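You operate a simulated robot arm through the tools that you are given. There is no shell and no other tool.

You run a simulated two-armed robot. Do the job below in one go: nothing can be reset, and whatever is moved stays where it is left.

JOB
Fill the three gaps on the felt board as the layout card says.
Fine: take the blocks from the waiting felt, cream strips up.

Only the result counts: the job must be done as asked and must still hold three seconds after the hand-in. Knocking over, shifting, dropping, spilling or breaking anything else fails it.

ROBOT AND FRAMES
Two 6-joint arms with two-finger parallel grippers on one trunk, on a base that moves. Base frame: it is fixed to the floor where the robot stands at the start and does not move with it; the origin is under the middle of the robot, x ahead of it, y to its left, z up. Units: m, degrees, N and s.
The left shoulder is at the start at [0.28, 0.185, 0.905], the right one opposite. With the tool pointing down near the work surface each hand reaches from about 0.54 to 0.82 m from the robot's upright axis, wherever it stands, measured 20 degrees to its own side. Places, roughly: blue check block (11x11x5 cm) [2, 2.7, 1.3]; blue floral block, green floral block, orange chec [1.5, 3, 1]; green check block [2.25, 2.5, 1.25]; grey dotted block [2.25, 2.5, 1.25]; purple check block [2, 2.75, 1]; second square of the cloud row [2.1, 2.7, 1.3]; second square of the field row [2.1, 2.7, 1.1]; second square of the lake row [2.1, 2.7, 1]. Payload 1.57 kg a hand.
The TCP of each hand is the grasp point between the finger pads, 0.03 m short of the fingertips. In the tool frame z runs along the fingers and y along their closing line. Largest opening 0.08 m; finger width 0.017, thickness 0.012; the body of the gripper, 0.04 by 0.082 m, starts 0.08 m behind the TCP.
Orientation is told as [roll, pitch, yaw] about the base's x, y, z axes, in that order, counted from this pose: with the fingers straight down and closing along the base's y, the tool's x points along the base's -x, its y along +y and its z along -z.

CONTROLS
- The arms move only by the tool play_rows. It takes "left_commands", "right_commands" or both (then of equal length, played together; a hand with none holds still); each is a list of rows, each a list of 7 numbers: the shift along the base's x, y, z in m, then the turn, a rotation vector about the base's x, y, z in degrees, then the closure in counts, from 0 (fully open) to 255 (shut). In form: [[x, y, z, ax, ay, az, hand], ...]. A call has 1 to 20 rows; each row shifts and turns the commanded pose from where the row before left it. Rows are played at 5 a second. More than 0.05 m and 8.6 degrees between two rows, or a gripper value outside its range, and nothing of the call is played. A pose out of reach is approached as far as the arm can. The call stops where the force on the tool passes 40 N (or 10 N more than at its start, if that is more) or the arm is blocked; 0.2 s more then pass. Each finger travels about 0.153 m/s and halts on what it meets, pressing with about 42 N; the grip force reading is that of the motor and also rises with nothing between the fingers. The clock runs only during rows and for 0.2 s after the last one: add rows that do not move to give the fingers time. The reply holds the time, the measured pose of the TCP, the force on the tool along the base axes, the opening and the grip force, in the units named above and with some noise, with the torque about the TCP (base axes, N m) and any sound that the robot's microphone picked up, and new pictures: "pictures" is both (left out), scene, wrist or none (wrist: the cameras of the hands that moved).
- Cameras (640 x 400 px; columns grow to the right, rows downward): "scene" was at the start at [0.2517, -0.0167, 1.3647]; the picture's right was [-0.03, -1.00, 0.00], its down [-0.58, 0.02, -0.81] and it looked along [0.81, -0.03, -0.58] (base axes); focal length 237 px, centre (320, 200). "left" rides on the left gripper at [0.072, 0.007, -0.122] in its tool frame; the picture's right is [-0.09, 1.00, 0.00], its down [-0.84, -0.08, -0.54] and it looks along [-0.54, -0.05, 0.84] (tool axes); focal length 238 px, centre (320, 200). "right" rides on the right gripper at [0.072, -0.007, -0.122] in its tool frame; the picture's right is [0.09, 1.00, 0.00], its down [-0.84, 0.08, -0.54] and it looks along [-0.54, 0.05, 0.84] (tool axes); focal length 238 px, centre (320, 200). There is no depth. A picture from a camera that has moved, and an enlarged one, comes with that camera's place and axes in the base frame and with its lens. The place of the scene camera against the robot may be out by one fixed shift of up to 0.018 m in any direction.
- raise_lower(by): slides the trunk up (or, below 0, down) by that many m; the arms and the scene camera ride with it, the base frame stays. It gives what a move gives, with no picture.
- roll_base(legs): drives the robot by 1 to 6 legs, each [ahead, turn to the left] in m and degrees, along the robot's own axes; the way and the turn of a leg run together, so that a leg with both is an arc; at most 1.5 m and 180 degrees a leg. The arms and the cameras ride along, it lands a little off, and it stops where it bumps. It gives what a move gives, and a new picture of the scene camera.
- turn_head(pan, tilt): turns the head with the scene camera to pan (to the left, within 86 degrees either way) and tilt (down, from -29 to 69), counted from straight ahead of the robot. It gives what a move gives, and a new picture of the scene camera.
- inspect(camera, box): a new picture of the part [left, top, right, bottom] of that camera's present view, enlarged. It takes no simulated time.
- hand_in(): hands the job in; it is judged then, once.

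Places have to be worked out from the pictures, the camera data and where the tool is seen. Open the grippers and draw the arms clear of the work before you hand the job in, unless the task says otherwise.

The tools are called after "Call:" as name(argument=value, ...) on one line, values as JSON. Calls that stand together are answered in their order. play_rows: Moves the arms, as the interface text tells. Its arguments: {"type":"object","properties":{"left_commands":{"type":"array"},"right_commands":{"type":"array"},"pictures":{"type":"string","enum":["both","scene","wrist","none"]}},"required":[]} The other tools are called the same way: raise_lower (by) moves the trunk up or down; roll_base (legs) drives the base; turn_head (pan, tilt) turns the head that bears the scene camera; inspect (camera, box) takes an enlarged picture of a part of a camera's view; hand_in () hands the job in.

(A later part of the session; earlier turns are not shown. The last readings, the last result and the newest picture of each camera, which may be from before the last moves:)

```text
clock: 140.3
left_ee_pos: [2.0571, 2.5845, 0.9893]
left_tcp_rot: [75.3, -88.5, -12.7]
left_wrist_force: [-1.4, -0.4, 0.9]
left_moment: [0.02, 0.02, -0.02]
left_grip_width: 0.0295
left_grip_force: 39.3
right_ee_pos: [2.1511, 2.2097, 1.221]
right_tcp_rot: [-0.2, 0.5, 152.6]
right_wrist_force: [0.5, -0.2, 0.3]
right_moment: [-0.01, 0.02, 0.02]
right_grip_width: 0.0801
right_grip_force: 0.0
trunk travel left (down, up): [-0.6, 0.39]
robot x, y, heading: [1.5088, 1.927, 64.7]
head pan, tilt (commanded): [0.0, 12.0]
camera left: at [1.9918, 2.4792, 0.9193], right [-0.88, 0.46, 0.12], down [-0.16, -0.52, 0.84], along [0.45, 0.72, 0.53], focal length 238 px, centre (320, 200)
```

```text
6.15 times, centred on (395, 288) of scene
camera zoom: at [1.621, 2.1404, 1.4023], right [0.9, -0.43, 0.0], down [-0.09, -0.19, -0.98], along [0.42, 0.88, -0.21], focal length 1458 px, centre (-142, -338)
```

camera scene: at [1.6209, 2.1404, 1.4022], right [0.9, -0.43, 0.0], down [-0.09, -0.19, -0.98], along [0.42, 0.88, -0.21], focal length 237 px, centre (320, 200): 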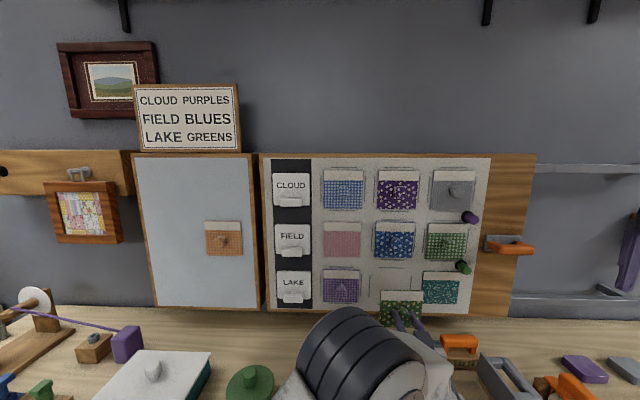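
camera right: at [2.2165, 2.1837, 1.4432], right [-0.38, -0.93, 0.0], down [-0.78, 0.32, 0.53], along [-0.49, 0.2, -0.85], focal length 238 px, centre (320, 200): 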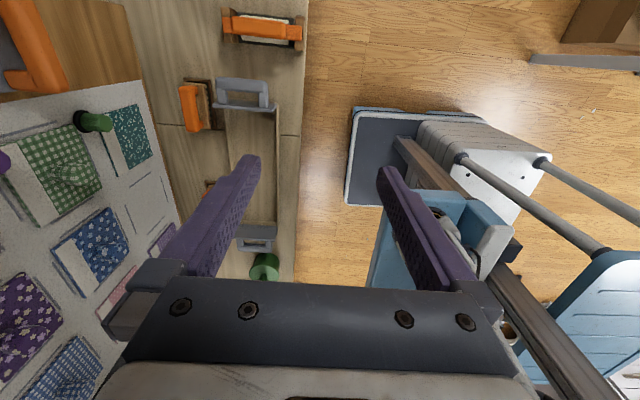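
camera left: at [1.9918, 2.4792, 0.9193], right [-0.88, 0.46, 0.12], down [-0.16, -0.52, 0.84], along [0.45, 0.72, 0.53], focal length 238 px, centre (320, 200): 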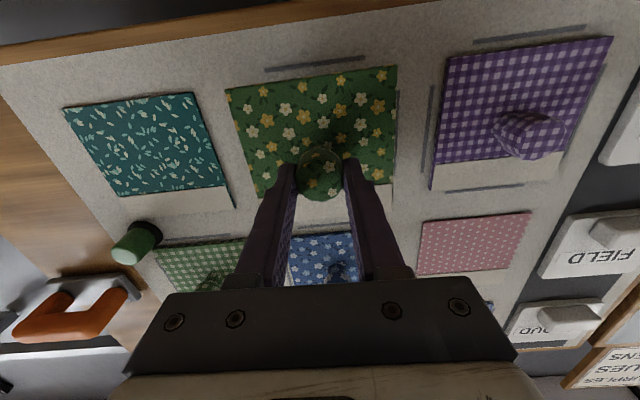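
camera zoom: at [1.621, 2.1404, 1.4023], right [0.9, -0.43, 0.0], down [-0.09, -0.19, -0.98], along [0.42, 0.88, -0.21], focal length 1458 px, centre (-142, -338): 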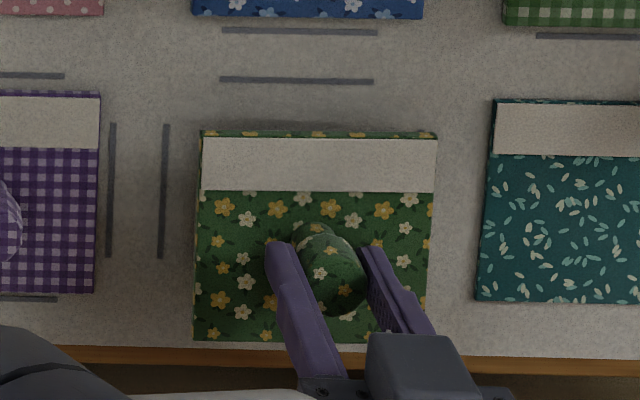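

Block is ~0.8° rotated, ~2 mm low and ~1 mm right. I correct these and advance 0.02 m.

Call:
play_rows(left_commands=[[-0.0012, 0.0006, 0.002, 0.37, 0.71, 0, 255], [0.0046, 0.0089, 0, 0, 0, 0, 255], [0.0046, 0.0089, 0, 0, 0, 0, 255], [0, 0, 0, 0, 0, 0, 255]], pictures="wrist")

Call:
inspect(camera="left", box=[200, 40, 440, 220])

Call:
inspect(camera="scene", box=[345, 255, 445, 320])

```text
clock: 141.3
left_ee_pos: [2.0634, 2.6028, 0.9927]
left_tcp_rot: [80.9, -87.8, -18.4]
left_wrist_force: [0.4, 0.7, 0.3]
left_moment: [-0.01, 0.02, 0.0]
left_grip_width: 0.0294
left_grip_force: 39.1
right_ee_pos: [2.1514, 2.2101, 1.2208]
right_tcp_rot: [-0.2, 0.4, 152.6]
right_wrist_force: [0.5, 0.0, 0.6]
right_moment: [0.0, 0.01, -0.03]
right_grip_width: 0.0798
right_grip_force: 0.0
trunk travel left (down, up): [-0.6, 0.39]
robot x, y, heading: [1.5108, 1.9215, 64.7]
head pan, tilt (commanded): [0.0, 12.0]
camera left: at [1.9985, 2.4981, 0.9222], right [-0.88, 0.46, 0.13], down [-0.15, -0.53, 0.84], along [0.45, 0.72, 0.53], focal length 238 px, centre (320, 200)
```

left: 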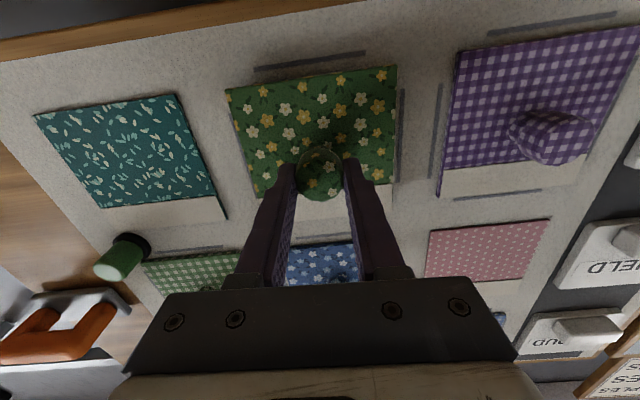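

```text
2.22 times, centred on (320, 130) of left
camera zoom: at [1.9985, 2.4981, 0.9222], right [-0.88, 0.46, 0.13], down [-0.15, -0.53, 0.84], along [0.45, 0.72, 0.53], focal length 530 px, centre (320, 356)
```

zoom: 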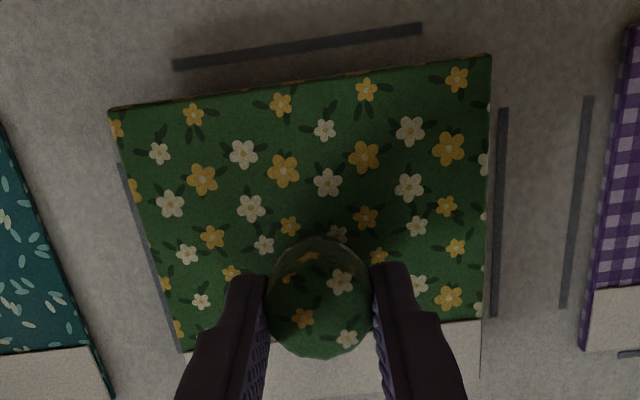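

```text
6.15 times, centred on (395, 288) of scene
camera zoom: at [1.6209, 2.1404, 1.4023], right [0.9, -0.43, 0.0], down [-0.09, -0.19, -0.98], along [0.42, 0.88, -0.21], focal length 1458 px, centre (-142, -338)
```

zoom: 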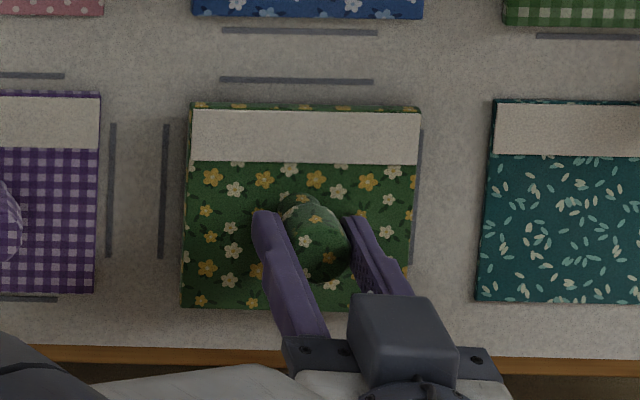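

Parallel to the frame now; block ~1 mm left. I nudge 1 mm right and advance until contact.

Call:
play_rows(left_commands=[[0.0009, -0.0005, 0, 0, 0, 0, 255], [0.0019, 0.0036, 0, 0, 0, 0, 255], [0.0019, 0.0036, 0, 0, 0, 0, 255], [0.0014, 0.0027, 0, 0, 0, 0, 255], [0, 0, 0, 0, 0, 0, 255]], pictures="none")

```text
clock: 142.5
left_ee_pos: [2.0706, 2.611, 0.9922]
left_tcp_rot: [81.0, -87.6, -18.4]
left_wrist_force: [-10.5, -11.9, 0.3]
left_moment: [0.15, -0.04, 0.04]
left_grip_width: 0.0292
left_grip_force: 38.7
right_ee_pos: [2.1521, 2.2104, 1.2202]
right_tcp_rot: [-0.2, 0.4, 152.7]
right_wrist_force: [0.5, 0.0, 0.2]
right_moment: [-0.03, 0.0, 0.01]
right_grip_width: 0.08
right_grip_force: 0.1
trunk travel left (down, up): [-0.6, 0.39]
robot x, y, heading: [1.5072, 1.9252, 64.9]
head pan, tilt (commanded): [0.0, 12.0]
```

Contact at ~15 N. I press to ~35 N and hold for about two seconds.

Call:
play_rows(left_commands=[[0.0007, 0.0013, 0, 0, 0, 0, 255], [0.0005, 0.0009, 0, 0, 0, 0, 255], [0, 0, 0, 0, 0, 0, 255], [0, 0, 0, 0, 0, 0, 255], [0, 0, 0, 0, 0, 0, 255], [0, 0, 0, 0, 0, 0, 255], [0, 0, 0, 0, 0, 0, 255], [0, 0, 0, 0, 0, 0, 255]], pictures="wrist")

Call:
inspect(camera="left", box=[200, 40, 440, 220])

Call:
inspect(camera="scene", box=[345, 255, 445, 320])

```text
clock: 144.3
left_ee_pos: [2.0698, 2.6132, 0.9937]
left_tcp_rot: [81.1, -87.7, -18.5]
left_wrist_force: [-17.6, -25.3, -4.1]
left_moment: [-0.11, 0.17, 0.05]
left_grip_width: 0.0293
left_grip_force: 39.5
right_ee_pos: [2.1509, 2.2089, 1.2213]
right_tcp_rot: [-0.2, 0.4, 152.7]
right_wrist_force: [-0.1, -0.5, -0.7]
right_moment: [-0.01, -0.02, 0.0]
right_grip_width: 0.0799
right_grip_force: 0.0
trunk travel left (down, up): [-0.6, 0.39]
robot x, y, heading: [1.5085, 1.9267, 64.8]
head pan, tilt (commanded): [0.0, 12.0]
camera left: at [2.0052, 2.5086, 0.9225], right [-0.88, 0.46, 0.13], down [-0.15, -0.53, 0.84], along [0.45, 0.72, 0.53], focal length 238 px, centre (320, 200)
```

left: 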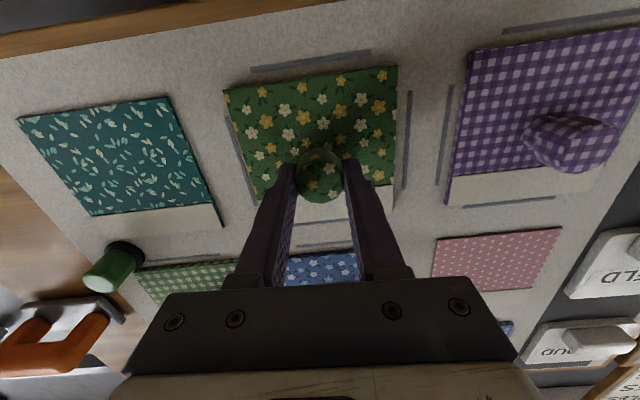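

```text
2.22 times, centred on (320, 130) of left
camera zoom: at [2.0052, 2.5086, 0.9225], right [-0.88, 0.46, 0.13], down [-0.15, -0.53, 0.84], along [0.45, 0.72, 0.53], focal length 530 px, centre (320, 356)
```

zoom: 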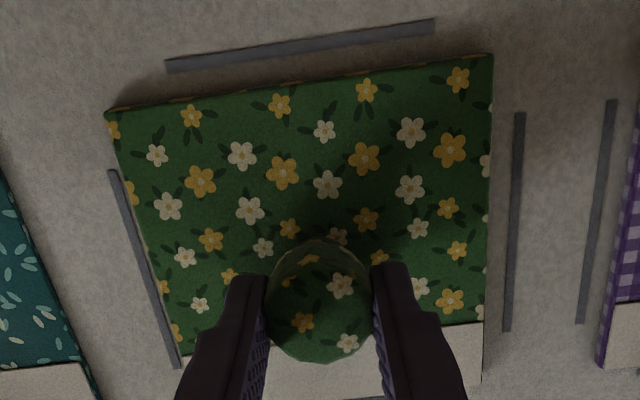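

```text
6.15 times, centred on (395, 288) of scene
camera zoom: at [1.6201, 2.1394, 1.4025], right [0.9, -0.43, 0.0], down [-0.09, -0.19, -0.98], along [0.42, 0.88, -0.21], focal length 1458 px, centre (-142, -338)
```

zoom: 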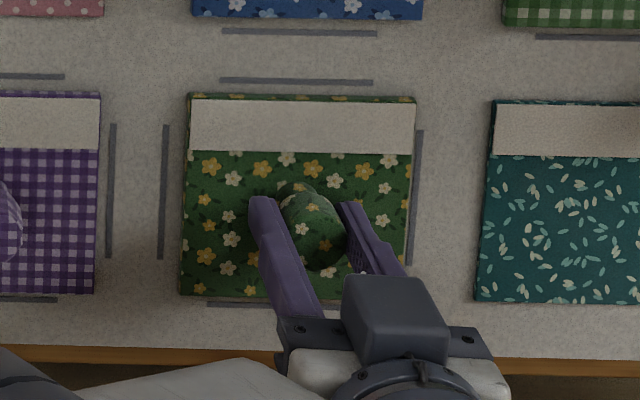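

Pressed at ~31 N and centred. Before letting go I test the hold: I ease back 5 mm and read whether the felt pulls on the block.

Call:
play_rows(left_commands=[[-0.0014, -0.0027, 0, 0, 0, 0, 255], [-0.0009, -0.0018, 0, 0, 0, 0, 255], [0, 0, 0, 0, 0, 0, 255]], pictures="none")

```text
clock: 145.1
left_ee_pos: [2.0686, 2.6117, 0.9933]
left_tcp_rot: [82.6, -87.6, -19.9]
left_wrist_force: [0.5, -0.4, -0.7]
left_moment: [0.0, -0.01, -0.01]
left_grip_width: 0.0294
left_grip_force: 38.6
right_ee_pos: [2.1509, 2.2104, 1.2202]
right_tcp_rot: [-0.2, 0.4, 152.5]
right_wrist_force: [0.1, 0.4, -0.1]
right_moment: [-0.04, 0.0, 0.01]
right_grip_width: 0.0799
right_grip_force: 0.0
trunk travel left (down, up): [-0.6, 0.39]
robot x, y, heading: [1.5123, 1.9257, 65.1]
head pan, tilt (commanded): [0.0, 12.0]
```

Force is ~0 (neutral). I ease back another 3 mm to see if the felt resists.

Call:
play_rows(left_commands=[[-0.0007, -0.0013, 0, 0, 0, 0, 255], [-0.0007, -0.0013, 0, 0, 0, 0, 255], [0, 0, 0, 0, 0, 0, 255]], pictures="wrist")

Call:
inspect(camera="left", box=[200, 40, 440, 220])

```text
clock: 145.9
left_ee_pos: [2.0656, 2.6069, 0.9921]
left_tcp_rot: [81.1, -87.7, -18.5]
left_wrist_force: [0.1, -0.9, 0.5]
left_moment: [-0.01, 0.0, 0.0]
left_grip_width: 0.0293
left_grip_force: 39.3
right_ee_pos: [2.1518, 2.2102, 1.22]
right_tcp_rot: [-0.1, 0.4, 152.6]
right_wrist_force: [-0.3, -0.2, 0.6]
right_moment: [-0.02, 0.04, -0.03]
right_grip_width: 0.0801
right_grip_force: 0.0
trunk travel left (down, up): [-0.6, 0.39]
robot x, y, heading: [1.5081, 1.9255, 64.6]
head pan, tilt (commanded): [0.0, 12.0]
camera left: at [2.0018, 2.5026, 0.922], right [-0.88, 0.46, 0.13], down [-0.15, -0.53, 0.84], along [0.45, 0.72, 0.53], focal length 238 px, centre (320, 200)
```

left: 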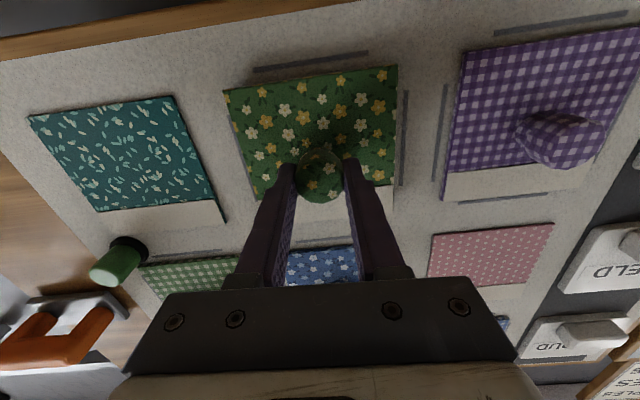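

```text
2.22 times, centred on (320, 130) of left
camera zoom: at [2.0018, 2.5026, 0.922], right [-0.88, 0.46, 0.13], down [-0.15, -0.53, 0.84], along [0.45, 0.72, 0.53], focal length 530 px, centre (320, 356)
```

zoom: 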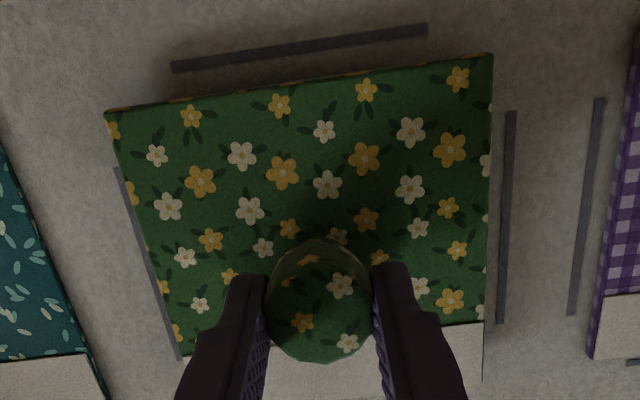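

The block came away with no measurable resistance at that point, so any bond is weak or absent. I press again a bit harder (~34 N), then ease back in small steps reading the force to see if a bond forms.

Call:
play_rows(left_commands=[[0.0014, 0.0027, 0, 0, 0, 0, 255], [0.0014, 0.0027, 0, 0, 0, 0, 255], [0.0013, 0.0024, 0, 0, 0, 0, 255], [0, 0, 0, 0, 0, 0, 255], [0, 0, 0, 0, 0, 0, 255], [0, 0, 0, 0, 0, 0, 255]], pictures="none")

Call:
play_rows(left_commands=[[-0.0014, -0.0027, 0, 0, 0, 0, 255], [-0.0013, -0.0024, 0, 0, 0, 0, 255], [0, 0, 0, 0, 0, 0, 255]], pictures="none")

Call:
play_rows(left_commands=[[-0.0003, -0.0006, 0, 0, 0, 0, 255], [0, 0, 0, 0, 0, 0, 255]], pictures="none")

```text
clock: 147.3
left_ee_pos: [2.0702, 2.6131, 0.9934]
left_tcp_rot: [80.2, -87.6, -17.6]
left_wrist_force: [-20.8, -24.0, -2.3]
left_moment: [-0.01, 0.09, 0.12]
left_grip_width: 0.0293
left_grip_force: 38.9
right_ee_pos: [2.1505, 2.2086, 1.22]
right_tcp_rot: [-0.2, 0.4, 152.7]
right_wrist_force: [-0.3, 0.7, -0.5]
right_moment: [0.0, -0.04, 0.02]
right_grip_width: 0.0799
right_grip_force: 0.1
trunk travel left (down, up): [-0.6, 0.39]
robot x, y, heading: [1.5112, 1.9266, 64.7]
head pan, tilt (commanded): [0.0, 12.0]
```

```text
clock: 148.1
left_ee_pos: [2.0677, 2.6119, 0.9933]
left_tcp_rot: [82.4, -87.7, -19.7]
left_wrist_force: [0.1, 0.3, -0.3]
left_moment: [-0.02, 0.01, 0.0]
left_grip_width: 0.0295
left_grip_force: 39.0
right_ee_pos: [2.1508, 2.2113, 1.2214]
right_tcp_rot: [-0.1, 0.5, 152.6]
right_wrist_force: [0.1, -0.2, 0.2]
right_moment: [-0.01, 0.01, -0.04]
right_grip_width: 0.0799
right_grip_force: 0.0
trunk travel left (down, up): [-0.6, 0.39]
robot x, y, heading: [1.5107, 1.9255, 65.1]
head pan, tilt (commanded): [0.0, 12.0]
```

```text
clock: 148.7
left_ee_pos: [2.0681, 2.609, 0.9933]
left_tcp_rot: [81.1, -87.7, -18.5]
left_wrist_force: [-0.6, -0.6, 0.4]
left_moment: [-0.02, 0.03, -0.01]
left_grip_width: 0.0295
left_grip_force: 39.2
right_ee_pos: [2.1527, 2.2106, 1.2205]
right_tcp_rot: [-0.2, 0.4, 152.6]
right_wrist_force: [0.4, 0.1, 0.3]
right_moment: [-0.03, -0.01, -0.02]
right_grip_width: 0.0799
right_grip_force: 0.0
trunk travel left (down, up): [-0.6, 0.39]
robot x, y, heading: [1.5093, 1.9222, 65.0]
head pan, tilt (commanded): [0.0, 12.0]
```

No bond shows at the lake square even at ~31 N (the fingers slip on the knob beyond that). To learn how the felt behaves I'll try the green block's old spot on the waiting felt: I retreat and carry it back there.

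Call:
play_rows(left_commands=[[-0.0207, -0.04, 0, 0, 0, 0, 255], [-0.0207, -0.04, 0, 0, 0, 0, 255], [-0.0115, -0.0222, 0, 0, 0, 0, 255], [-0.0407, 0.0199, 0, 0, 0, 0, 255], [-0.0407, 0.0199, 0, 0, 0, 0, 255], [-0.0407, 0.0199, 0, 0, 0, 0, 255], [-0.0407, 0.0199, 0, 0, 0, 0, 255], [-0.0407, 0.0199, 0, 0, 0, 0, 255], [-0.0407, 0.0199, 0, 0, 0, 0, 255], [-0.0407, 0.0199, 0, 0, 0, 0, 255], [-0.0407, 0.0199, 0, 0, 0, 0, 255], [-0.0407, 0.0199, 0, 0, 0, 0, 255], [-0.0407, 0.0199, 0, 0, 0, 0, 255], [-0.0407, 0.0199, 0, 0, 0, 0, 255], [-0.0407, 0.0199, 0, 0, 0, 0, 255], [-0.0407, 0.0199, 0, 0, 0, 0, 255], [0, 0, 0, 0, 0, 0, 255]], pictures="both")

```text
clock: 152.3
left_ee_pos: [1.4895, 2.7689, 0.9925]
left_tcp_rot: [80.6, -87.7, -18.1]
left_wrist_force: [0.1, 0.9, -0.2]
left_moment: [-0.02, 0.01, -0.03]
left_grip_width: 0.0294
left_grip_force: 38.9
left hand out of reach, approached as far as the arm can: row 11
right_ee_pos: [2.151, 2.2109, 1.2213]
right_tcp_rot: [-0.2, 0.4, 152.5]
right_wrist_force: [0.4, 0.0, 0.1]
right_moment: [-0.01, -0.01, 0.01]
right_grip_width: 0.08
right_grip_force: 0.1
trunk travel left (down, up): [-0.6, 0.39]
robot x, y, heading: [1.5086, 1.9274, 64.8]
head pan, tilt (commanded): [0.0, 12.0]
camera scene: at [1.6206, 2.1406, 1.4023], right [0.9, -0.43, 0.0], down [-0.09, -0.19, -0.98], along [0.42, 0.88, -0.21], focal length 237 px, centre (320, 200)
camera left: at [1.4227, 2.6643, 0.9218], right [-0.88, 0.46, 0.13], down [-0.15, -0.53, 0.84], along [0.45, 0.72, 0.53], focal length 238 px, centre (320, 200)
```

scene: 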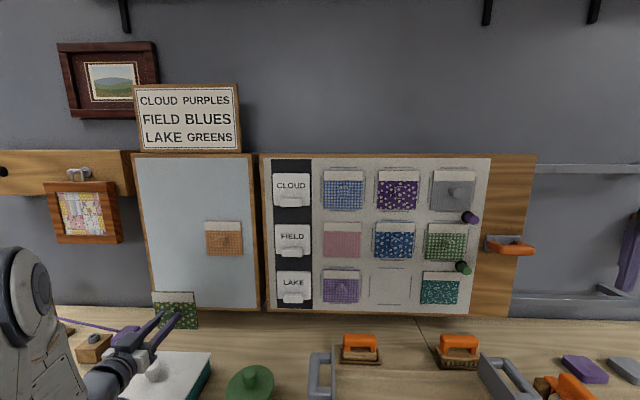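
left: 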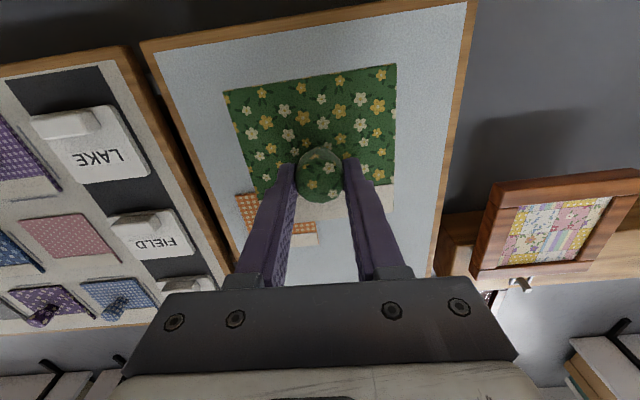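

I advance toward the waiting felt (about 11.5 cm), stopping just short of contact.

Call:
play_rows(left_commands=[[0.0176, 0.034, 0, 0, 0, 0, 255], [0.0176, 0.034, 0, 0, 0, 0, 255], [0.0176, 0.034, 0, 0, 0, 0, 255], [0, 0, 0, 0, 0, 0, 255]], pictures="wrist")

Call:
play_rows(left_commands=[[0.0014, 0.0027, 0, 0, 0, 0, 255], [0.0014, 0.0027, 0, 0, 0, 0, 255], [0.0014, 0.0027, 0, 0, 0, 0, 255], [0, 0, 0, 0, 0, 0, 255]], pictures="none")

```text
clock: 153.3
left_ee_pos: [1.5404, 2.8691, 0.9931]
left_tcp_rot: [84.5, -87.6, -21.9]
left_wrist_force: [-1.5, -0.6, 6.2]
left_moment: [-0.91, 0.64, -0.1]
left_grip_width: 0.0294
left_grip_force: 39.0
right_ee_pos: [2.1524, 2.2116, 1.221]
right_tcp_rot: [-0.2, 0.4, 152.7]
right_wrist_force: [0.8, 0.1, -1.2]
right_moment: [-0.02, 0.0, -0.01]
right_grip_width: 0.0799
right_grip_force: 0.1
trunk travel left (down, up): [-0.6, 0.39]
robot x, y, heading: [1.5111, 1.9236, 65.0]
head pan, tilt (commanded): [0.0, 12.0]
camera left: at [1.4751, 2.7659, 0.923], right [-0.88, 0.46, 0.13], down [-0.15, -0.53, 0.84], along [0.45, 0.72, 0.53], focal length 238 px, centre (320, 200)
```

left: 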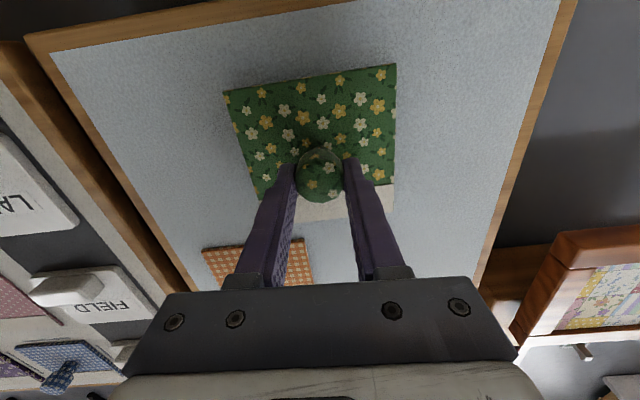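

```text
clock: 154.3
left_ee_pos: [1.5447, 2.8776, 0.9937]
left_tcp_rot: [83.7, -87.7, -20.9]
left_wrist_force: [-2.8, -5.6, 14.5]
left_moment: [-2.32, 1.27, 0.12]
left_grip_width: 0.0293
left_grip_force: 39.0
right_ee_pos: [2.1521, 2.2088, 1.2215]
right_tcp_rot: [-0.3, 0.4, 152.6]
right_wrist_force: [-0.2, -0.6, 0.3]
right_moment: [-0.04, 0.01, 0.02]
right_grip_width: 0.0801
right_grip_force: 0.0
trunk travel left (down, up): [-0.6, 0.39]
robot x, y, heading: [1.5146, 1.926, 65.0]
head pan, tilt (commanded): [0.0, 12.0]
```

Unexpected upward force with contact ~18 cm behind the tool: the wrist is touching the white lid's knob below. I lift straight up at once.

Call:
play_rows(left_commands=[[0, 0, 0.02, 0, 0, 0, 255], [0, 0, 0.02, 0, 0, 0, 255], [-0.0046, -0.0089, 0.01, 0, 0, 0, 255], [0, 0, 0, 0, 0, 0, 255]], pictures="both")

Call:
inspect(camera="scene", box=[0, 280, 320, 400])

```text
clock: 155.3
left_ee_pos: [1.5397, 2.8698, 1.0421]
left_tcp_rot: [80.5, -87.7, -17.8]
left_wrist_force: [0.4, 0.2, 0.2]
left_moment: [-0.06, 0.0, 0.01]
left_grip_width: 0.0294
left_grip_force: 39.4
right_ee_pos: [2.1518, 2.2108, 1.2207]
right_tcp_rot: [-0.2, 0.4, 152.6]
right_wrist_force: [-0.7, -0.5, 0.3]
right_moment: [-0.02, -0.04, 0.0]
right_grip_width: 0.08
right_grip_force: 0.1
trunk travel left (down, up): [-0.6, 0.39]
robot x, y, heading: [1.5106, 1.9249, 64.9]
head pan, tilt (commanded): [0.0, 12.0]
camera scene: at [1.6207, 2.1405, 1.4023], right [0.9, -0.43, 0.0], down [-0.09, -0.19, -0.98], along [0.42, 0.88, -0.21], focal length 237 px, centre (320, 200)
camera left: at [1.4747, 2.7656, 0.9719], right [-0.88, 0.46, 0.13], down [-0.15, -0.53, 0.84], along [0.45, 0.72, 0.53], focal length 238 px, centre (320, 200)
```

scene: 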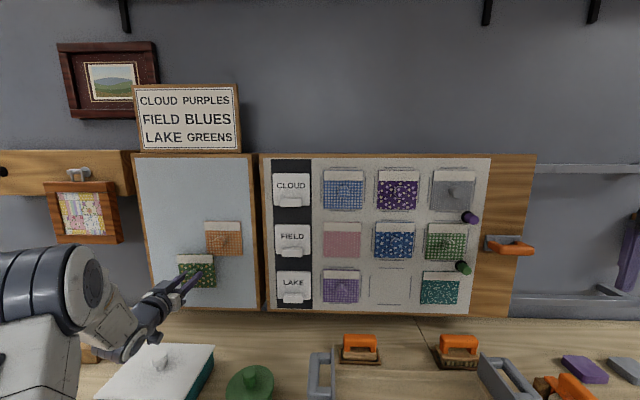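
left: 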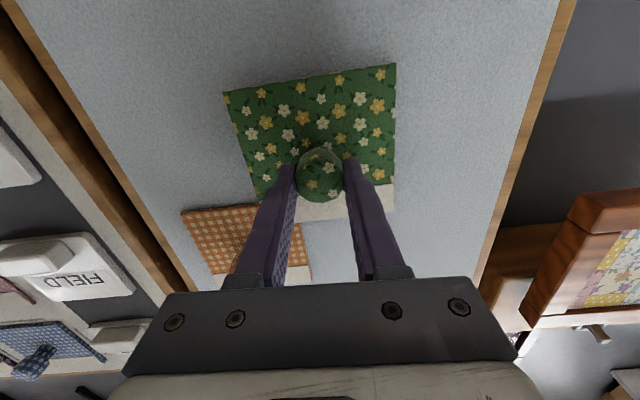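

```text
2.00 times, centred on (160, 340) of scene
camera zoom: at [1.6207, 2.1405, 1.4023], right [0.9, -0.43, 0.0], down [-0.09, -0.19, -0.98], along [0.42, 0.88, -0.21], focal length 474 px, centre (640, -80)
```

zoom: 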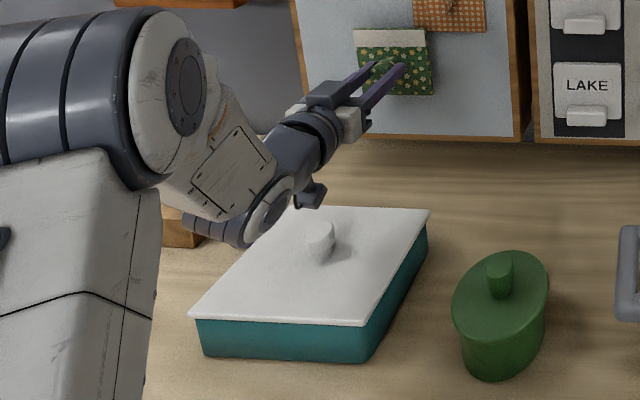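

The lid/box seems to have been nudged; I'll deal with that later. I back off, move 6 cm left (clear of the orange block), and press on the waiting felt at z≈1.04 to test its hold.

Call:
play_rows(left_commands=[[-0.0138, -0.0266, 0, 0, 0, 0, 255], [-0.0266, 0.0138, 0, 0, 0, 0, 255], [-0.0266, 0.0138, 0, 0, 0, 0, 255], [0.0138, 0.0266, 0, 0, 0, 0, 255], [0.0046, 0.0089, 0, 0, 0, 0, 255], [0, 0, 0, 0, 0, 0, 255]], pictures="wrist")

Call:
play_rows(left_commands=[[0.0014, 0.0027, 0, 0, 0, 0, 255], [0.0014, 0.0027, 0, 0, 0, 0, 255], [0, 0, 0, 0, 0, 0, 255]], pictures="none")

```text
clock: 156.7
left_ee_pos: [1.4908, 2.9066, 1.0423]
left_tcp_rot: [80.9, -87.8, -18.3]
left_wrist_force: [-0.1, -0.3, -0.1]
left_moment: [-0.03, 0.01, -0.03]
left_grip_width: 0.0293
left_grip_force: 39.0
right_ee_pos: [2.1514, 2.2091, 1.2205]
right_tcp_rot: [-0.2, 0.4, 152.5]
right_wrist_force: [0.0, -0.1, -1.2]
right_moment: [0.0, -0.01, 0.02]
right_grip_width: 0.0799
right_grip_force: 0.0
trunk travel left (down, up): [-0.6, 0.39]
robot x, y, heading: [1.5067, 1.925, 64.7]
head pan, tilt (commanded): [0.0, 12.0]
camera left: at [1.4262, 2.8022, 0.9713], right [-0.88, 0.46, 0.13], down [-0.15, -0.53, 0.84], along [0.45, 0.72, 0.53], focal length 238 px, centre (320, 200)
```

left: 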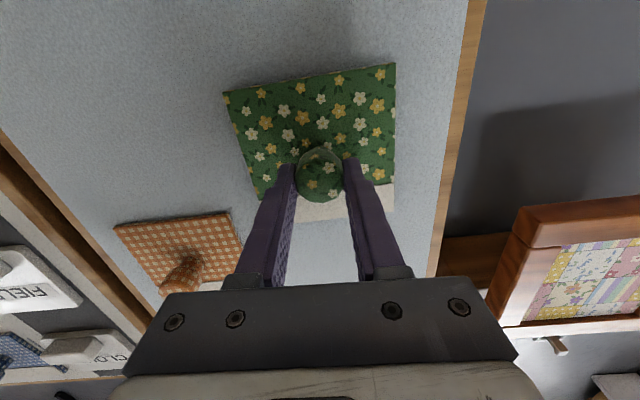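

```text
clock: 157.5
left_ee_pos: [1.493, 2.912, 1.0426]
left_tcp_rot: [80.9, -87.7, -18.1]
left_wrist_force: [-0.9, 0.4, -0.3]
left_moment: [0.01, 0.03, -0.01]
left_grip_width: 0.0291
left_grip_force: 39.2
right_ee_pos: [2.1514, 2.2101, 1.2207]
right_tcp_rot: [-0.2, 0.4, 152.6]
right_wrist_force: [0.8, -0.4, 0.7]
right_moment: [0.02, 0.01, 0.02]
right_grip_width: 0.08
right_grip_force: 0.1
trunk travel left (down, up): [-0.6, 0.39]
robot x, y, heading: [1.5107, 1.9271, 64.8]
head pan, tilt (commanded): [0.0, 12.0]
```

No contact yet; I go on in 3 mm steps.

Call:
play_rows(left_commands=[[0.0014, 0.0027, 0, 0, 0, 0, 255], [0.0014, 0.0027, 0, 0, 0, 0, 255], [0.0009, 0.0018, 0, 0, 0, 0, 255], [0, 0, 0, 0, 0, 0, 255]], pictures="wrist")

```text
clock: 158.5
left_ee_pos: [1.498, 2.9187, 1.0429]
left_tcp_rot: [80.5, -87.7, -17.8]
left_wrist_force: [-9.3, -30.0, -2.1]
left_moment: [-0.07, 0.11, -0.18]
left_grip_width: 0.0294
left_grip_force: 39.3
right_ee_pos: [2.1503, 2.2088, 1.2204]
right_tcp_rot: [-0.1, 0.4, 152.5]
right_wrist_force: [-1.1, -0.5, 0.1]
right_moment: [-0.03, 0.0, 0.0]
right_grip_width: 0.0802
right_grip_force: 0.1
trunk travel left (down, up): [-0.6, 0.39]
robot x, y, heading: [1.5068, 1.9231, 65.0]
head pan, tilt (commanded): [0.0, 12.0]
camera left: at [1.4322, 2.8137, 0.9723], right [-0.88, 0.46, 0.13], down [-0.15, -0.53, 0.84], along [0.45, 0.72, 0.53], focal length 238 px, centre (320, 200)
```

left: 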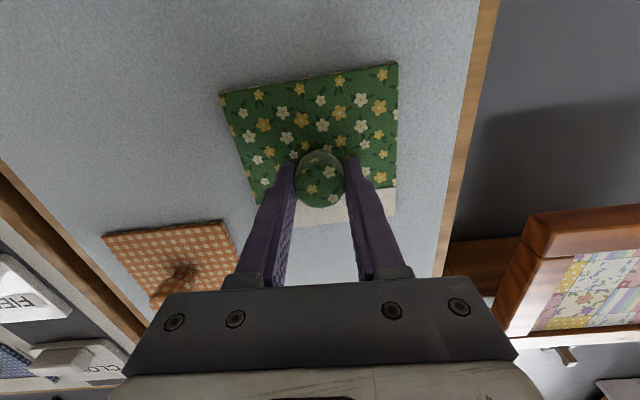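

Contact at ~31 N on the waiting felt. Now I ease back in small steps, reading the force.

Call:
play_rows(left_commands=[[0, 0, 0, 0, 0, 0, 255], [-0.0014, -0.0027, 0, 0, 0, 0, 255], [-0.0007, -0.0013, 0, 0, 0, 0, 255], [0, 0, 0, 0, 0, 0, 255]], pictures="none")

Call:
play_rows(left_commands=[[-0.0003, -0.0006, 0, 0, 0, 0, 255], [0, 0, 0, 0, 0, 0, 255]], pictures="none")

Call:
play_rows(left_commands=[[-0.0003, -0.0006, 0, 0, 0, 0, 255], [0, 0, 0, 0, 0, 0, 255]], pictures="none")

Call:
play_rows(left_commands=[[-0.0003, -0.0006, 0, 0, 0, 0, 255], [0, 0, 0, 0, 0, 0, 255]], pictures="none")

```text
clock: 159.5
left_ee_pos: [1.4971, 2.9153, 1.0428]
left_tcp_rot: [82.3, -87.6, -19.7]
left_wrist_force: [0.1, -0.3, 0.0]
left_moment: [-0.03, -0.02, 0.0]
left_grip_width: 0.0293
left_grip_force: 39.3
right_ee_pos: [2.153, 2.2103, 1.2197]
right_tcp_rot: [-0.2, 0.5, 152.6]
right_wrist_force: [1.2, 0.1, 0.2]
right_moment: [0.0, 0.03, -0.01]
right_grip_width: 0.08
right_grip_force: 0.1
trunk travel left (down, up): [-0.6, 0.39]
robot x, y, heading: [1.5047, 1.9273, 64.9]
head pan, tilt (commanded): [0.0, 12.0]
```

```text
clock: 160.1
left_ee_pos: [1.4951, 2.9148, 1.0421]
left_tcp_rot: [81.1, -87.7, -18.5]
left_wrist_force: [-0.7, -0.1, 0.8]
left_moment: [0.01, 0.0, 0.02]
left_grip_width: 0.0292
left_grip_force: 38.9
right_ee_pos: [2.1514, 2.212, 1.22]
right_tcp_rot: [-0.2, 0.5, 152.6]
right_wrist_force: [1.1, 0.5, 0.2]
right_moment: [0.02, 0.0, -0.02]
right_grip_width: 0.0798
right_grip_force: 0.0
trunk travel left (down, up): [-0.6, 0.39]
robot x, y, heading: [1.5097, 1.9253, 64.7]
head pan, tilt (commanded): [0.0, 12.0]
```

```text
clock: 160.7
left_ee_pos: [1.4955, 2.914, 1.0412]
left_tcp_rot: [81.1, -87.6, -18.3]
left_wrist_force: [-0.1, 0.0, 0.3]
left_moment: [0.01, -0.03, -0.02]
left_grip_width: 0.0294
left_grip_force: 39.1
right_ee_pos: [2.1521, 2.2102, 1.2194]
right_tcp_rot: [-0.2, 0.4, 152.6]
right_wrist_force: [-0.4, 0.3, 1.0]
right_moment: [-0.02, -0.01, 0.0]
right_grip_width: 0.0799
right_grip_force: 0.1
trunk travel left (down, up): [-0.6, 0.39]
robot x, y, heading: [1.5082, 1.9232, 64.8]
head pan, tilt (commanded): [0.0, 12.0]
```

```text
clock: 161.3
left_ee_pos: [1.4943, 2.9135, 1.0421]
left_tcp_rot: [81.0, -87.8, -18.4]
left_wrist_force: [0.9, 0.9, 0.2]
left_moment: [-0.02, -0.02, 0.03]
left_grip_width: 0.0292
left_grip_force: 38.7
right_ee_pos: [2.1515, 2.2109, 1.2205]
right_tcp_rot: [-0.2, 0.4, 152.6]
right_wrist_force: [-0.3, -0.5, -0.3]
right_moment: [-0.01, -0.03, 0.01]
right_grip_width: 0.0797
right_grip_force: 0.1
trunk travel left (down, up): [-0.6, 0.39]
robot x, y, heading: [1.5084, 1.9261, 64.9]
head pan, tilt (commanded): [0.0, 12.0]
```

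No resistance shows here either, so apparently the felt only holds once the block is let go. To release safely I'll use the right hand as a support bar under the knob; first I carry the block back to the lake gap.

Call:
play_rows(left_commands=[[-0.0184, -0.0355, 0, 0, 0, 0, 255], [-0.0184, -0.0355, 0, 0, 0, 0, 255], [-0.0184, -0.0355, 0, 0, 0, 0, 255], [0.0417, -0.0203, 0, 0, 0, 0, 255], [0.0417, -0.0203, 0, 0, 0, 0, 255], [0.0417, -0.0203, 0, 0, 0, 0, 255], [0.0417, -0.0203, 0, 0, 0, 0, 255], [0.0417, -0.0203, 0, 0, 0, 0, 255], [0.0417, -0.0203, 0, 0, 0, 0, 255], [0.0417, -0.0203, 0, 0, 0, 0, 255], [0.0417, -0.0203, 0, 0, 0, 0, 255], [0.0417, -0.0203, 0, 0, 0, 0, 255], [0.0417, -0.0203, -0.01, 0, 0, 0, 255], [0.0417, -0.0203, -0.01, 0, 0, 0, 255], [0.0417, -0.0203, -0.01, 0, 0, 0, 255], [0.0417, -0.0203, -0.01, 0, 0, 0, 255], [0.0417, -0.0203, -0.01, 0, 0, 0, 255], [0, 0, 0, 0, 0, 0, 255]], pictures="both")

```text
clock: 165.1
left_ee_pos: [2.0236, 2.5195, 0.9909]
left_tcp_rot: [80.3, -87.7, -17.6]
left_wrist_force: [0.5, 0.2, 0.0]
left_moment: [0.0, -0.01, -0.05]
left_grip_width: 0.0293
left_grip_force: 39.0
right_ee_pos: [2.1511, 2.2116, 1.2193]
right_tcp_rot: [-0.1, 0.4, 152.6]
right_wrist_force: [-0.7, -0.4, -0.9]
right_moment: [0.0, -0.01, 0.01]
right_grip_width: 0.0798
right_grip_force: 0.1
trunk travel left (down, up): [-0.6, 0.39]
robot x, y, heading: [1.5078, 1.9222, 64.9]
head pan, tilt (commanded): [0.0, 12.0]
camera scene: at [1.6209, 2.1404, 1.4023], right [0.9, -0.43, 0.0], down [-0.09, -0.19, -0.98], along [0.42, 0.88, -0.21], focal length 237 px, centre (320, 200)
camera left: at [1.9583, 2.4167, 0.9213], right [-0.88, 0.46, 0.13], down [-0.15, -0.53, 0.84], along [0.45, 0.72, 0.53], focal length 238 px, centre (320, 200)
```

scene: 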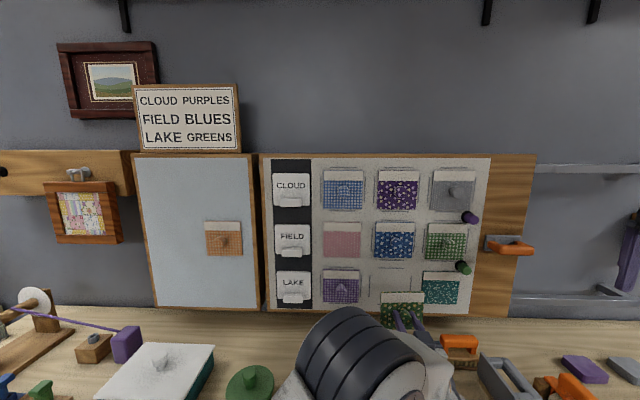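
left: 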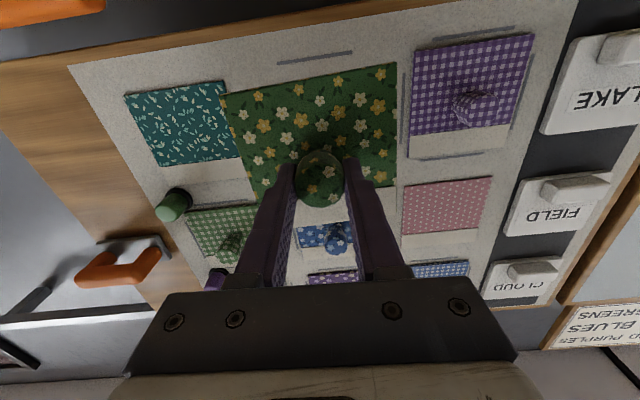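

Back at the lake gap; the block has turned ~2° in the grip. I correct the roll by +2.2°, advance 0.065 m and check.

Call:
play_rows(left_commands=[[0, 0, 0, 1.01, 1.95, 0, 255], [0.015, 0.0289, 0, 0, 0, 0, 255], [0.015, 0.0289, 0, 0, 0, 0, 255], [0, 0, 0, 0, 0, 0, 255]], pictures="wrist")

Call:
inspect(camera="left", box=[200, 20, 440, 200])

Call:
inspect(camera="scene", box=[345, 255, 445, 320])

```text
clock: 166.1
left_ee_pos: [2.0534, 2.5807, 0.9926]
left_tcp_rot: [85.5, -85.6, -22.9]
left_wrist_force: [0.0, -0.5, -0.2]
left_moment: [0.0, 0.03, 0.01]
left_grip_width: 0.0291
left_grip_force: 39.3
right_ee_pos: [2.1531, 2.2104, 1.2202]
right_tcp_rot: [-0.2, 0.3, 152.7]
right_wrist_force: [-1.0, -0.4, 0.7]
right_moment: [0.0, 0.01, -0.03]
right_grip_width: 0.08
right_grip_force: 0.0
trunk travel left (down, up): [-0.6, 0.39]
robot x, y, heading: [1.5038, 1.9254, 64.9]
head pan, tilt (commanded): [0.0, 12.0]
camera left: at [1.9864, 2.4781, 0.9228], right [-0.87, 0.45, 0.17], down [-0.12, -0.54, 0.83], along [0.47, 0.71, 0.53], focal length 238 px, centre (320, 200)
```

left: 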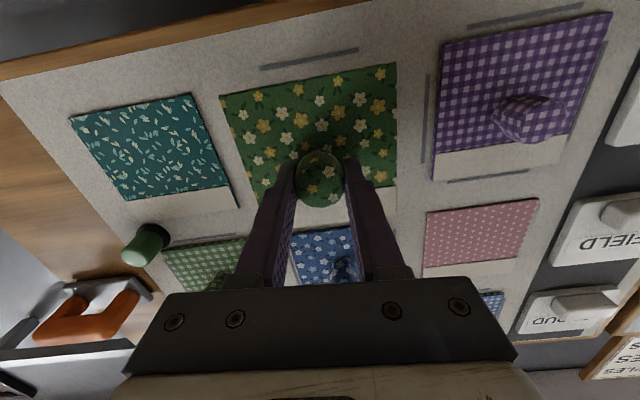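

```text
2.22 times, centred on (320, 110) of left
camera zoom: at [1.9864, 2.4781, 0.9228], right [-0.87, 0.45, 0.17], down [-0.12, -0.54, 0.83], along [0.47, 0.71, 0.53], focal length 530 px, centre (320, 400)
```

zoom: 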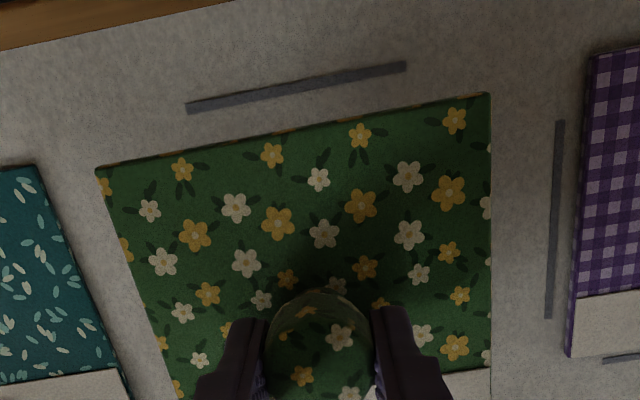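

```text
6.15 times, centred on (395, 288) of scene
camera zoom: at [1.6209, 2.1405, 1.4023], right [0.9, -0.43, 0.0], down [-0.09, -0.19, -0.98], along [0.42, 0.88, -0.21], focal length 1458 px, centre (-142, -338)
```

zoom: 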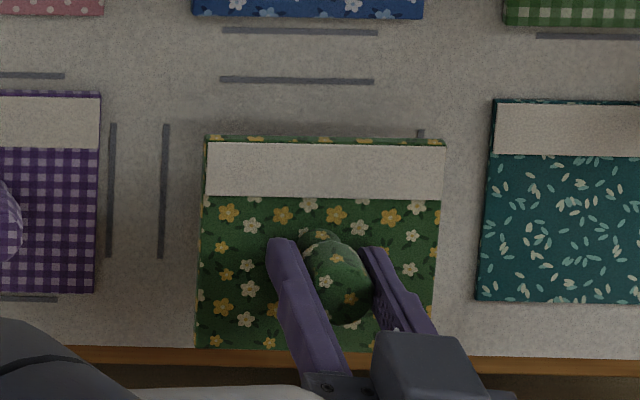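

Parallel to the frame and within 1 mm. I trim and advance to just before contact, then touch lightly.

Call:
play_rows(left_commands=[[-0.0009, 0.0005, -0.001, 0, 0, 0, 255], [0.0069, 0.0133, 0, 0, 0, 0, 255], [0.0069, 0.0133, 0, 0, 0, 0, 255], [0.0014, 0.0027, 0, 0, 0, 0, 255], [0, 0, 0, 0, 0, 0, 255]], pictures="none")

Call:
play_rows(left_commands=[[0.0009, 0.0018, 0, 0, 0, 0, 255], [0, 0, 0, 0, 0, 0, 255]], pictures="none")

```text
clock: 167.3
left_ee_pos: [2.0686, 2.6117, 0.9917]
left_tcp_rot: [85.4, -85.5, -22.8]
left_wrist_force: [-0.6, -0.7, -0.2]
left_moment: [0.0, 0.0, -0.01]
left_grip_width: 0.0294
left_grip_force: 39.4
right_ee_pos: [2.1523, 2.211, 1.2207]
right_tcp_rot: [-0.2, 0.3, 152.6]
right_wrist_force: [0.1, 0.4, 0.4]
right_moment: [0.01, 0.01, 0.04]
right_grip_width: 0.08
right_grip_force: 0.1
trunk travel left (down, up): [-0.6, 0.39]
robot x, y, heading: [1.5101, 1.9278, 64.8]
head pan, tilt (commanded): [0.0, 12.0]
```

```text
clock: 167.9
left_ee_pos: [2.0688, 2.6119, 0.9907]
left_tcp_rot: [85.3, -85.5, -22.6]
left_wrist_force: [1.0, 0.0, 0.2]
left_moment: [-0.03, 0.01, 0.02]
left_grip_width: 0.0292
left_grip_force: 38.8
right_ee_pos: [2.1531, 2.2108, 1.2199]
right_tcp_rot: [-0.2, 0.4, 152.6]
right_wrist_force: [-0.8, 0.0, 0.7]
right_moment: [-0.02, 0.01, 0.0]
right_grip_width: 0.0799
right_grip_force: 0.1
trunk travel left (down, up): [-0.6, 0.39]
robot x, y, heading: [1.5144, 1.9271, 64.6]
head pan, tilt (commanded): [0.0, 12.0]
```

Not touching yet; two more small steps.

Call:
play_rows(left_commands=[[0.0009, 0.0018, 0, 0, 0, 0, 255], [0.0005, 0.0009, 0, 0, 0, 0, 255], [0, 0, 0, 0, 0, 0, 255]], pictures="wrist")

Call:
inspect(camera="left", box=[200, 20, 440, 200])

Call:
inspect(camera="scene", box=[345, 255, 445, 320])

```text
clock: 168.7
left_ee_pos: [2.0706, 2.6148, 0.9918]
left_tcp_rot: [85.3, -85.5, -22.7]
left_wrist_force: [-0.2, -0.5, -0.3]
left_moment: [0.02, 0.05, 0.01]
left_grip_width: 0.0295
left_grip_force: 39.4
right_ee_pos: [2.1532, 2.2109, 1.2198]
right_tcp_rot: [-0.2, 0.5, 152.7]
right_wrist_force: [0.6, -0.2, 0.1]
right_moment: [0.01, 0.0, 0.01]
right_grip_width: 0.08
right_grip_force: 0.1
trunk travel left (down, up): [-0.6, 0.39]
robot x, y, heading: [1.5116, 1.9275, 64.6]
head pan, tilt (commanded): [0.0, 12.0]
camera left: at [2.0028, 2.5117, 0.9214], right [-0.87, 0.45, 0.17], down [-0.12, -0.54, 0.83], along [0.47, 0.71, 0.53], focal length 238 px, centre (320, 200)
```

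left: 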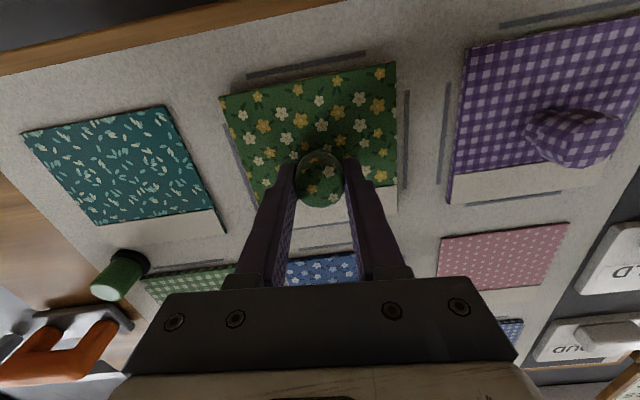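

```text
2.22 times, centred on (320, 110) of left
camera zoom: at [2.0028, 2.5117, 0.9214], right [-0.87, 0.45, 0.17], down [-0.12, -0.54, 0.83], along [0.47, 0.71, 0.53], focal length 530 px, centre (320, 400)
```

zoom: 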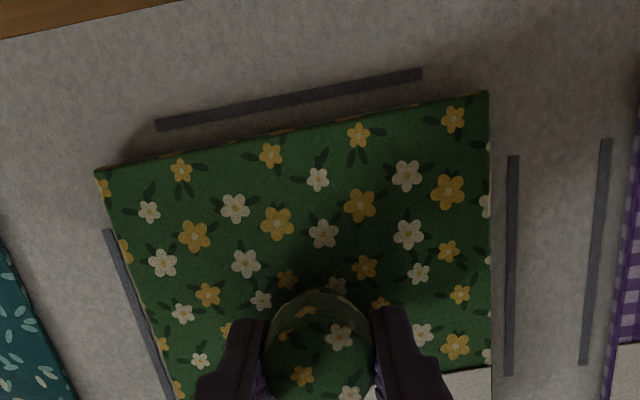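

```text
6.15 times, centred on (395, 288) of scene
camera zoom: at [1.6208, 2.1405, 1.4023], right [0.9, -0.43, 0.0], down [-0.09, -0.19, -0.98], along [0.42, 0.88, -0.21], focal length 1458 px, centre (-142, -338)
```

zoom: 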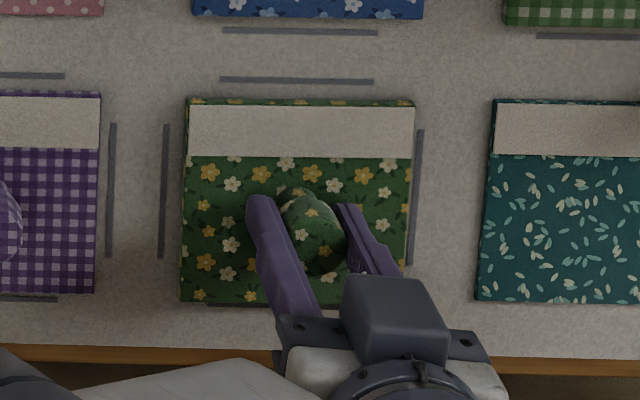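

Very close to contact. One more 3 mm step with a 1 mm lift.

Call:
play_rows(left_commands=[[0.0007, 0.0013, 0.001, 0, 0, 0, 255], [0.0007, 0.0013, 0, 0, 0, 0, 255], [0, 0, 0, 0, 0, 0, 255]], pictures="none")

```text
clock: 169.5
left_ee_pos: [2.0731, 2.6176, 0.9931]
left_tcp_rot: [85.5, -85.4, -22.7]
left_wrist_force: [0.2, 1.0, 0.2]
left_moment: [-0.01, 0.02, -0.04]
left_grip_width: 0.0292
left_grip_force: 39.3
right_ee_pos: [2.1536, 2.2106, 1.2205]
right_tcp_rot: [-0.3, 0.4, 152.6]
right_wrist_force: [-0.1, 0.7, 0.8]
right_moment: [0.02, -0.01, -0.01]
right_grip_width: 0.08
right_grip_force: 0.1
trunk travel left (down, up): [-0.6, 0.39]
robot x, y, heading: [1.5103, 1.9255, 64.7]
head pan, tilt (commanded): [0.0, 12.0]
```

Still no contact; I continue in 2 mm steps.

Call:
play_rows(left_commands=[[0.0009, 0.0018, 0, 0, 0, 0, 255], [0, 0, 0, 0, 0, 0, 255]], pictures="none")

Call:
play_rows(left_commands=[[0.0009, 0.0018, 0, 0, 0, 0, 255], [0, 0, 0, 0, 0, 0, 255]], pictures="none")

```text
clock: 170.1
left_ee_pos: [2.0727, 2.6174, 0.9922]
left_tcp_rot: [85.4, -85.4, -22.8]
left_wrist_force: [-21.5, -21.7, -0.1]
left_moment: [-0.04, 0.15, 0.13]
left_grip_width: 0.0294
left_grip_force: 38.8
right_ee_pos: [2.1511, 2.2089, 1.2204]
right_tcp_rot: [-0.2, 0.4, 152.6]
right_wrist_force: [-0.7, 0.4, -0.2]
right_moment: [-0.01, -0.01, 0.0]
right_grip_width: 0.0801
right_grip_force: 0.1
trunk travel left (down, up): [-0.6, 0.39]
robot x, y, heading: [1.5101, 1.9255, 64.9]
head pan, tilt (commanded): [0.0, 12.0]
```

```text
clock: 170.7
left_ee_pos: [2.0739, 2.6201, 0.9919]
left_tcp_rot: [85.4, -85.5, -22.9]
left_wrist_force: [-21.2, -24.0, -1.2]
left_moment: [-0.02, 0.17, 0.05]
left_grip_width: 0.0295
left_grip_force: 38.5
right_ee_pos: [2.1512, 2.2103, 1.2199]
right_tcp_rot: [-0.2, 0.4, 152.6]
right_wrist_force: [0.3, 0.3, 0.0]
right_moment: [0.0, 0.01, 0.03]
right_grip_width: 0.0799
right_grip_force: 0.0
trunk travel left (down, up): [-0.6, 0.39]
robot x, y, heading: [1.5054, 1.9262, 64.7]
head pan, tilt (commanded): [0.0, 12.0]
```

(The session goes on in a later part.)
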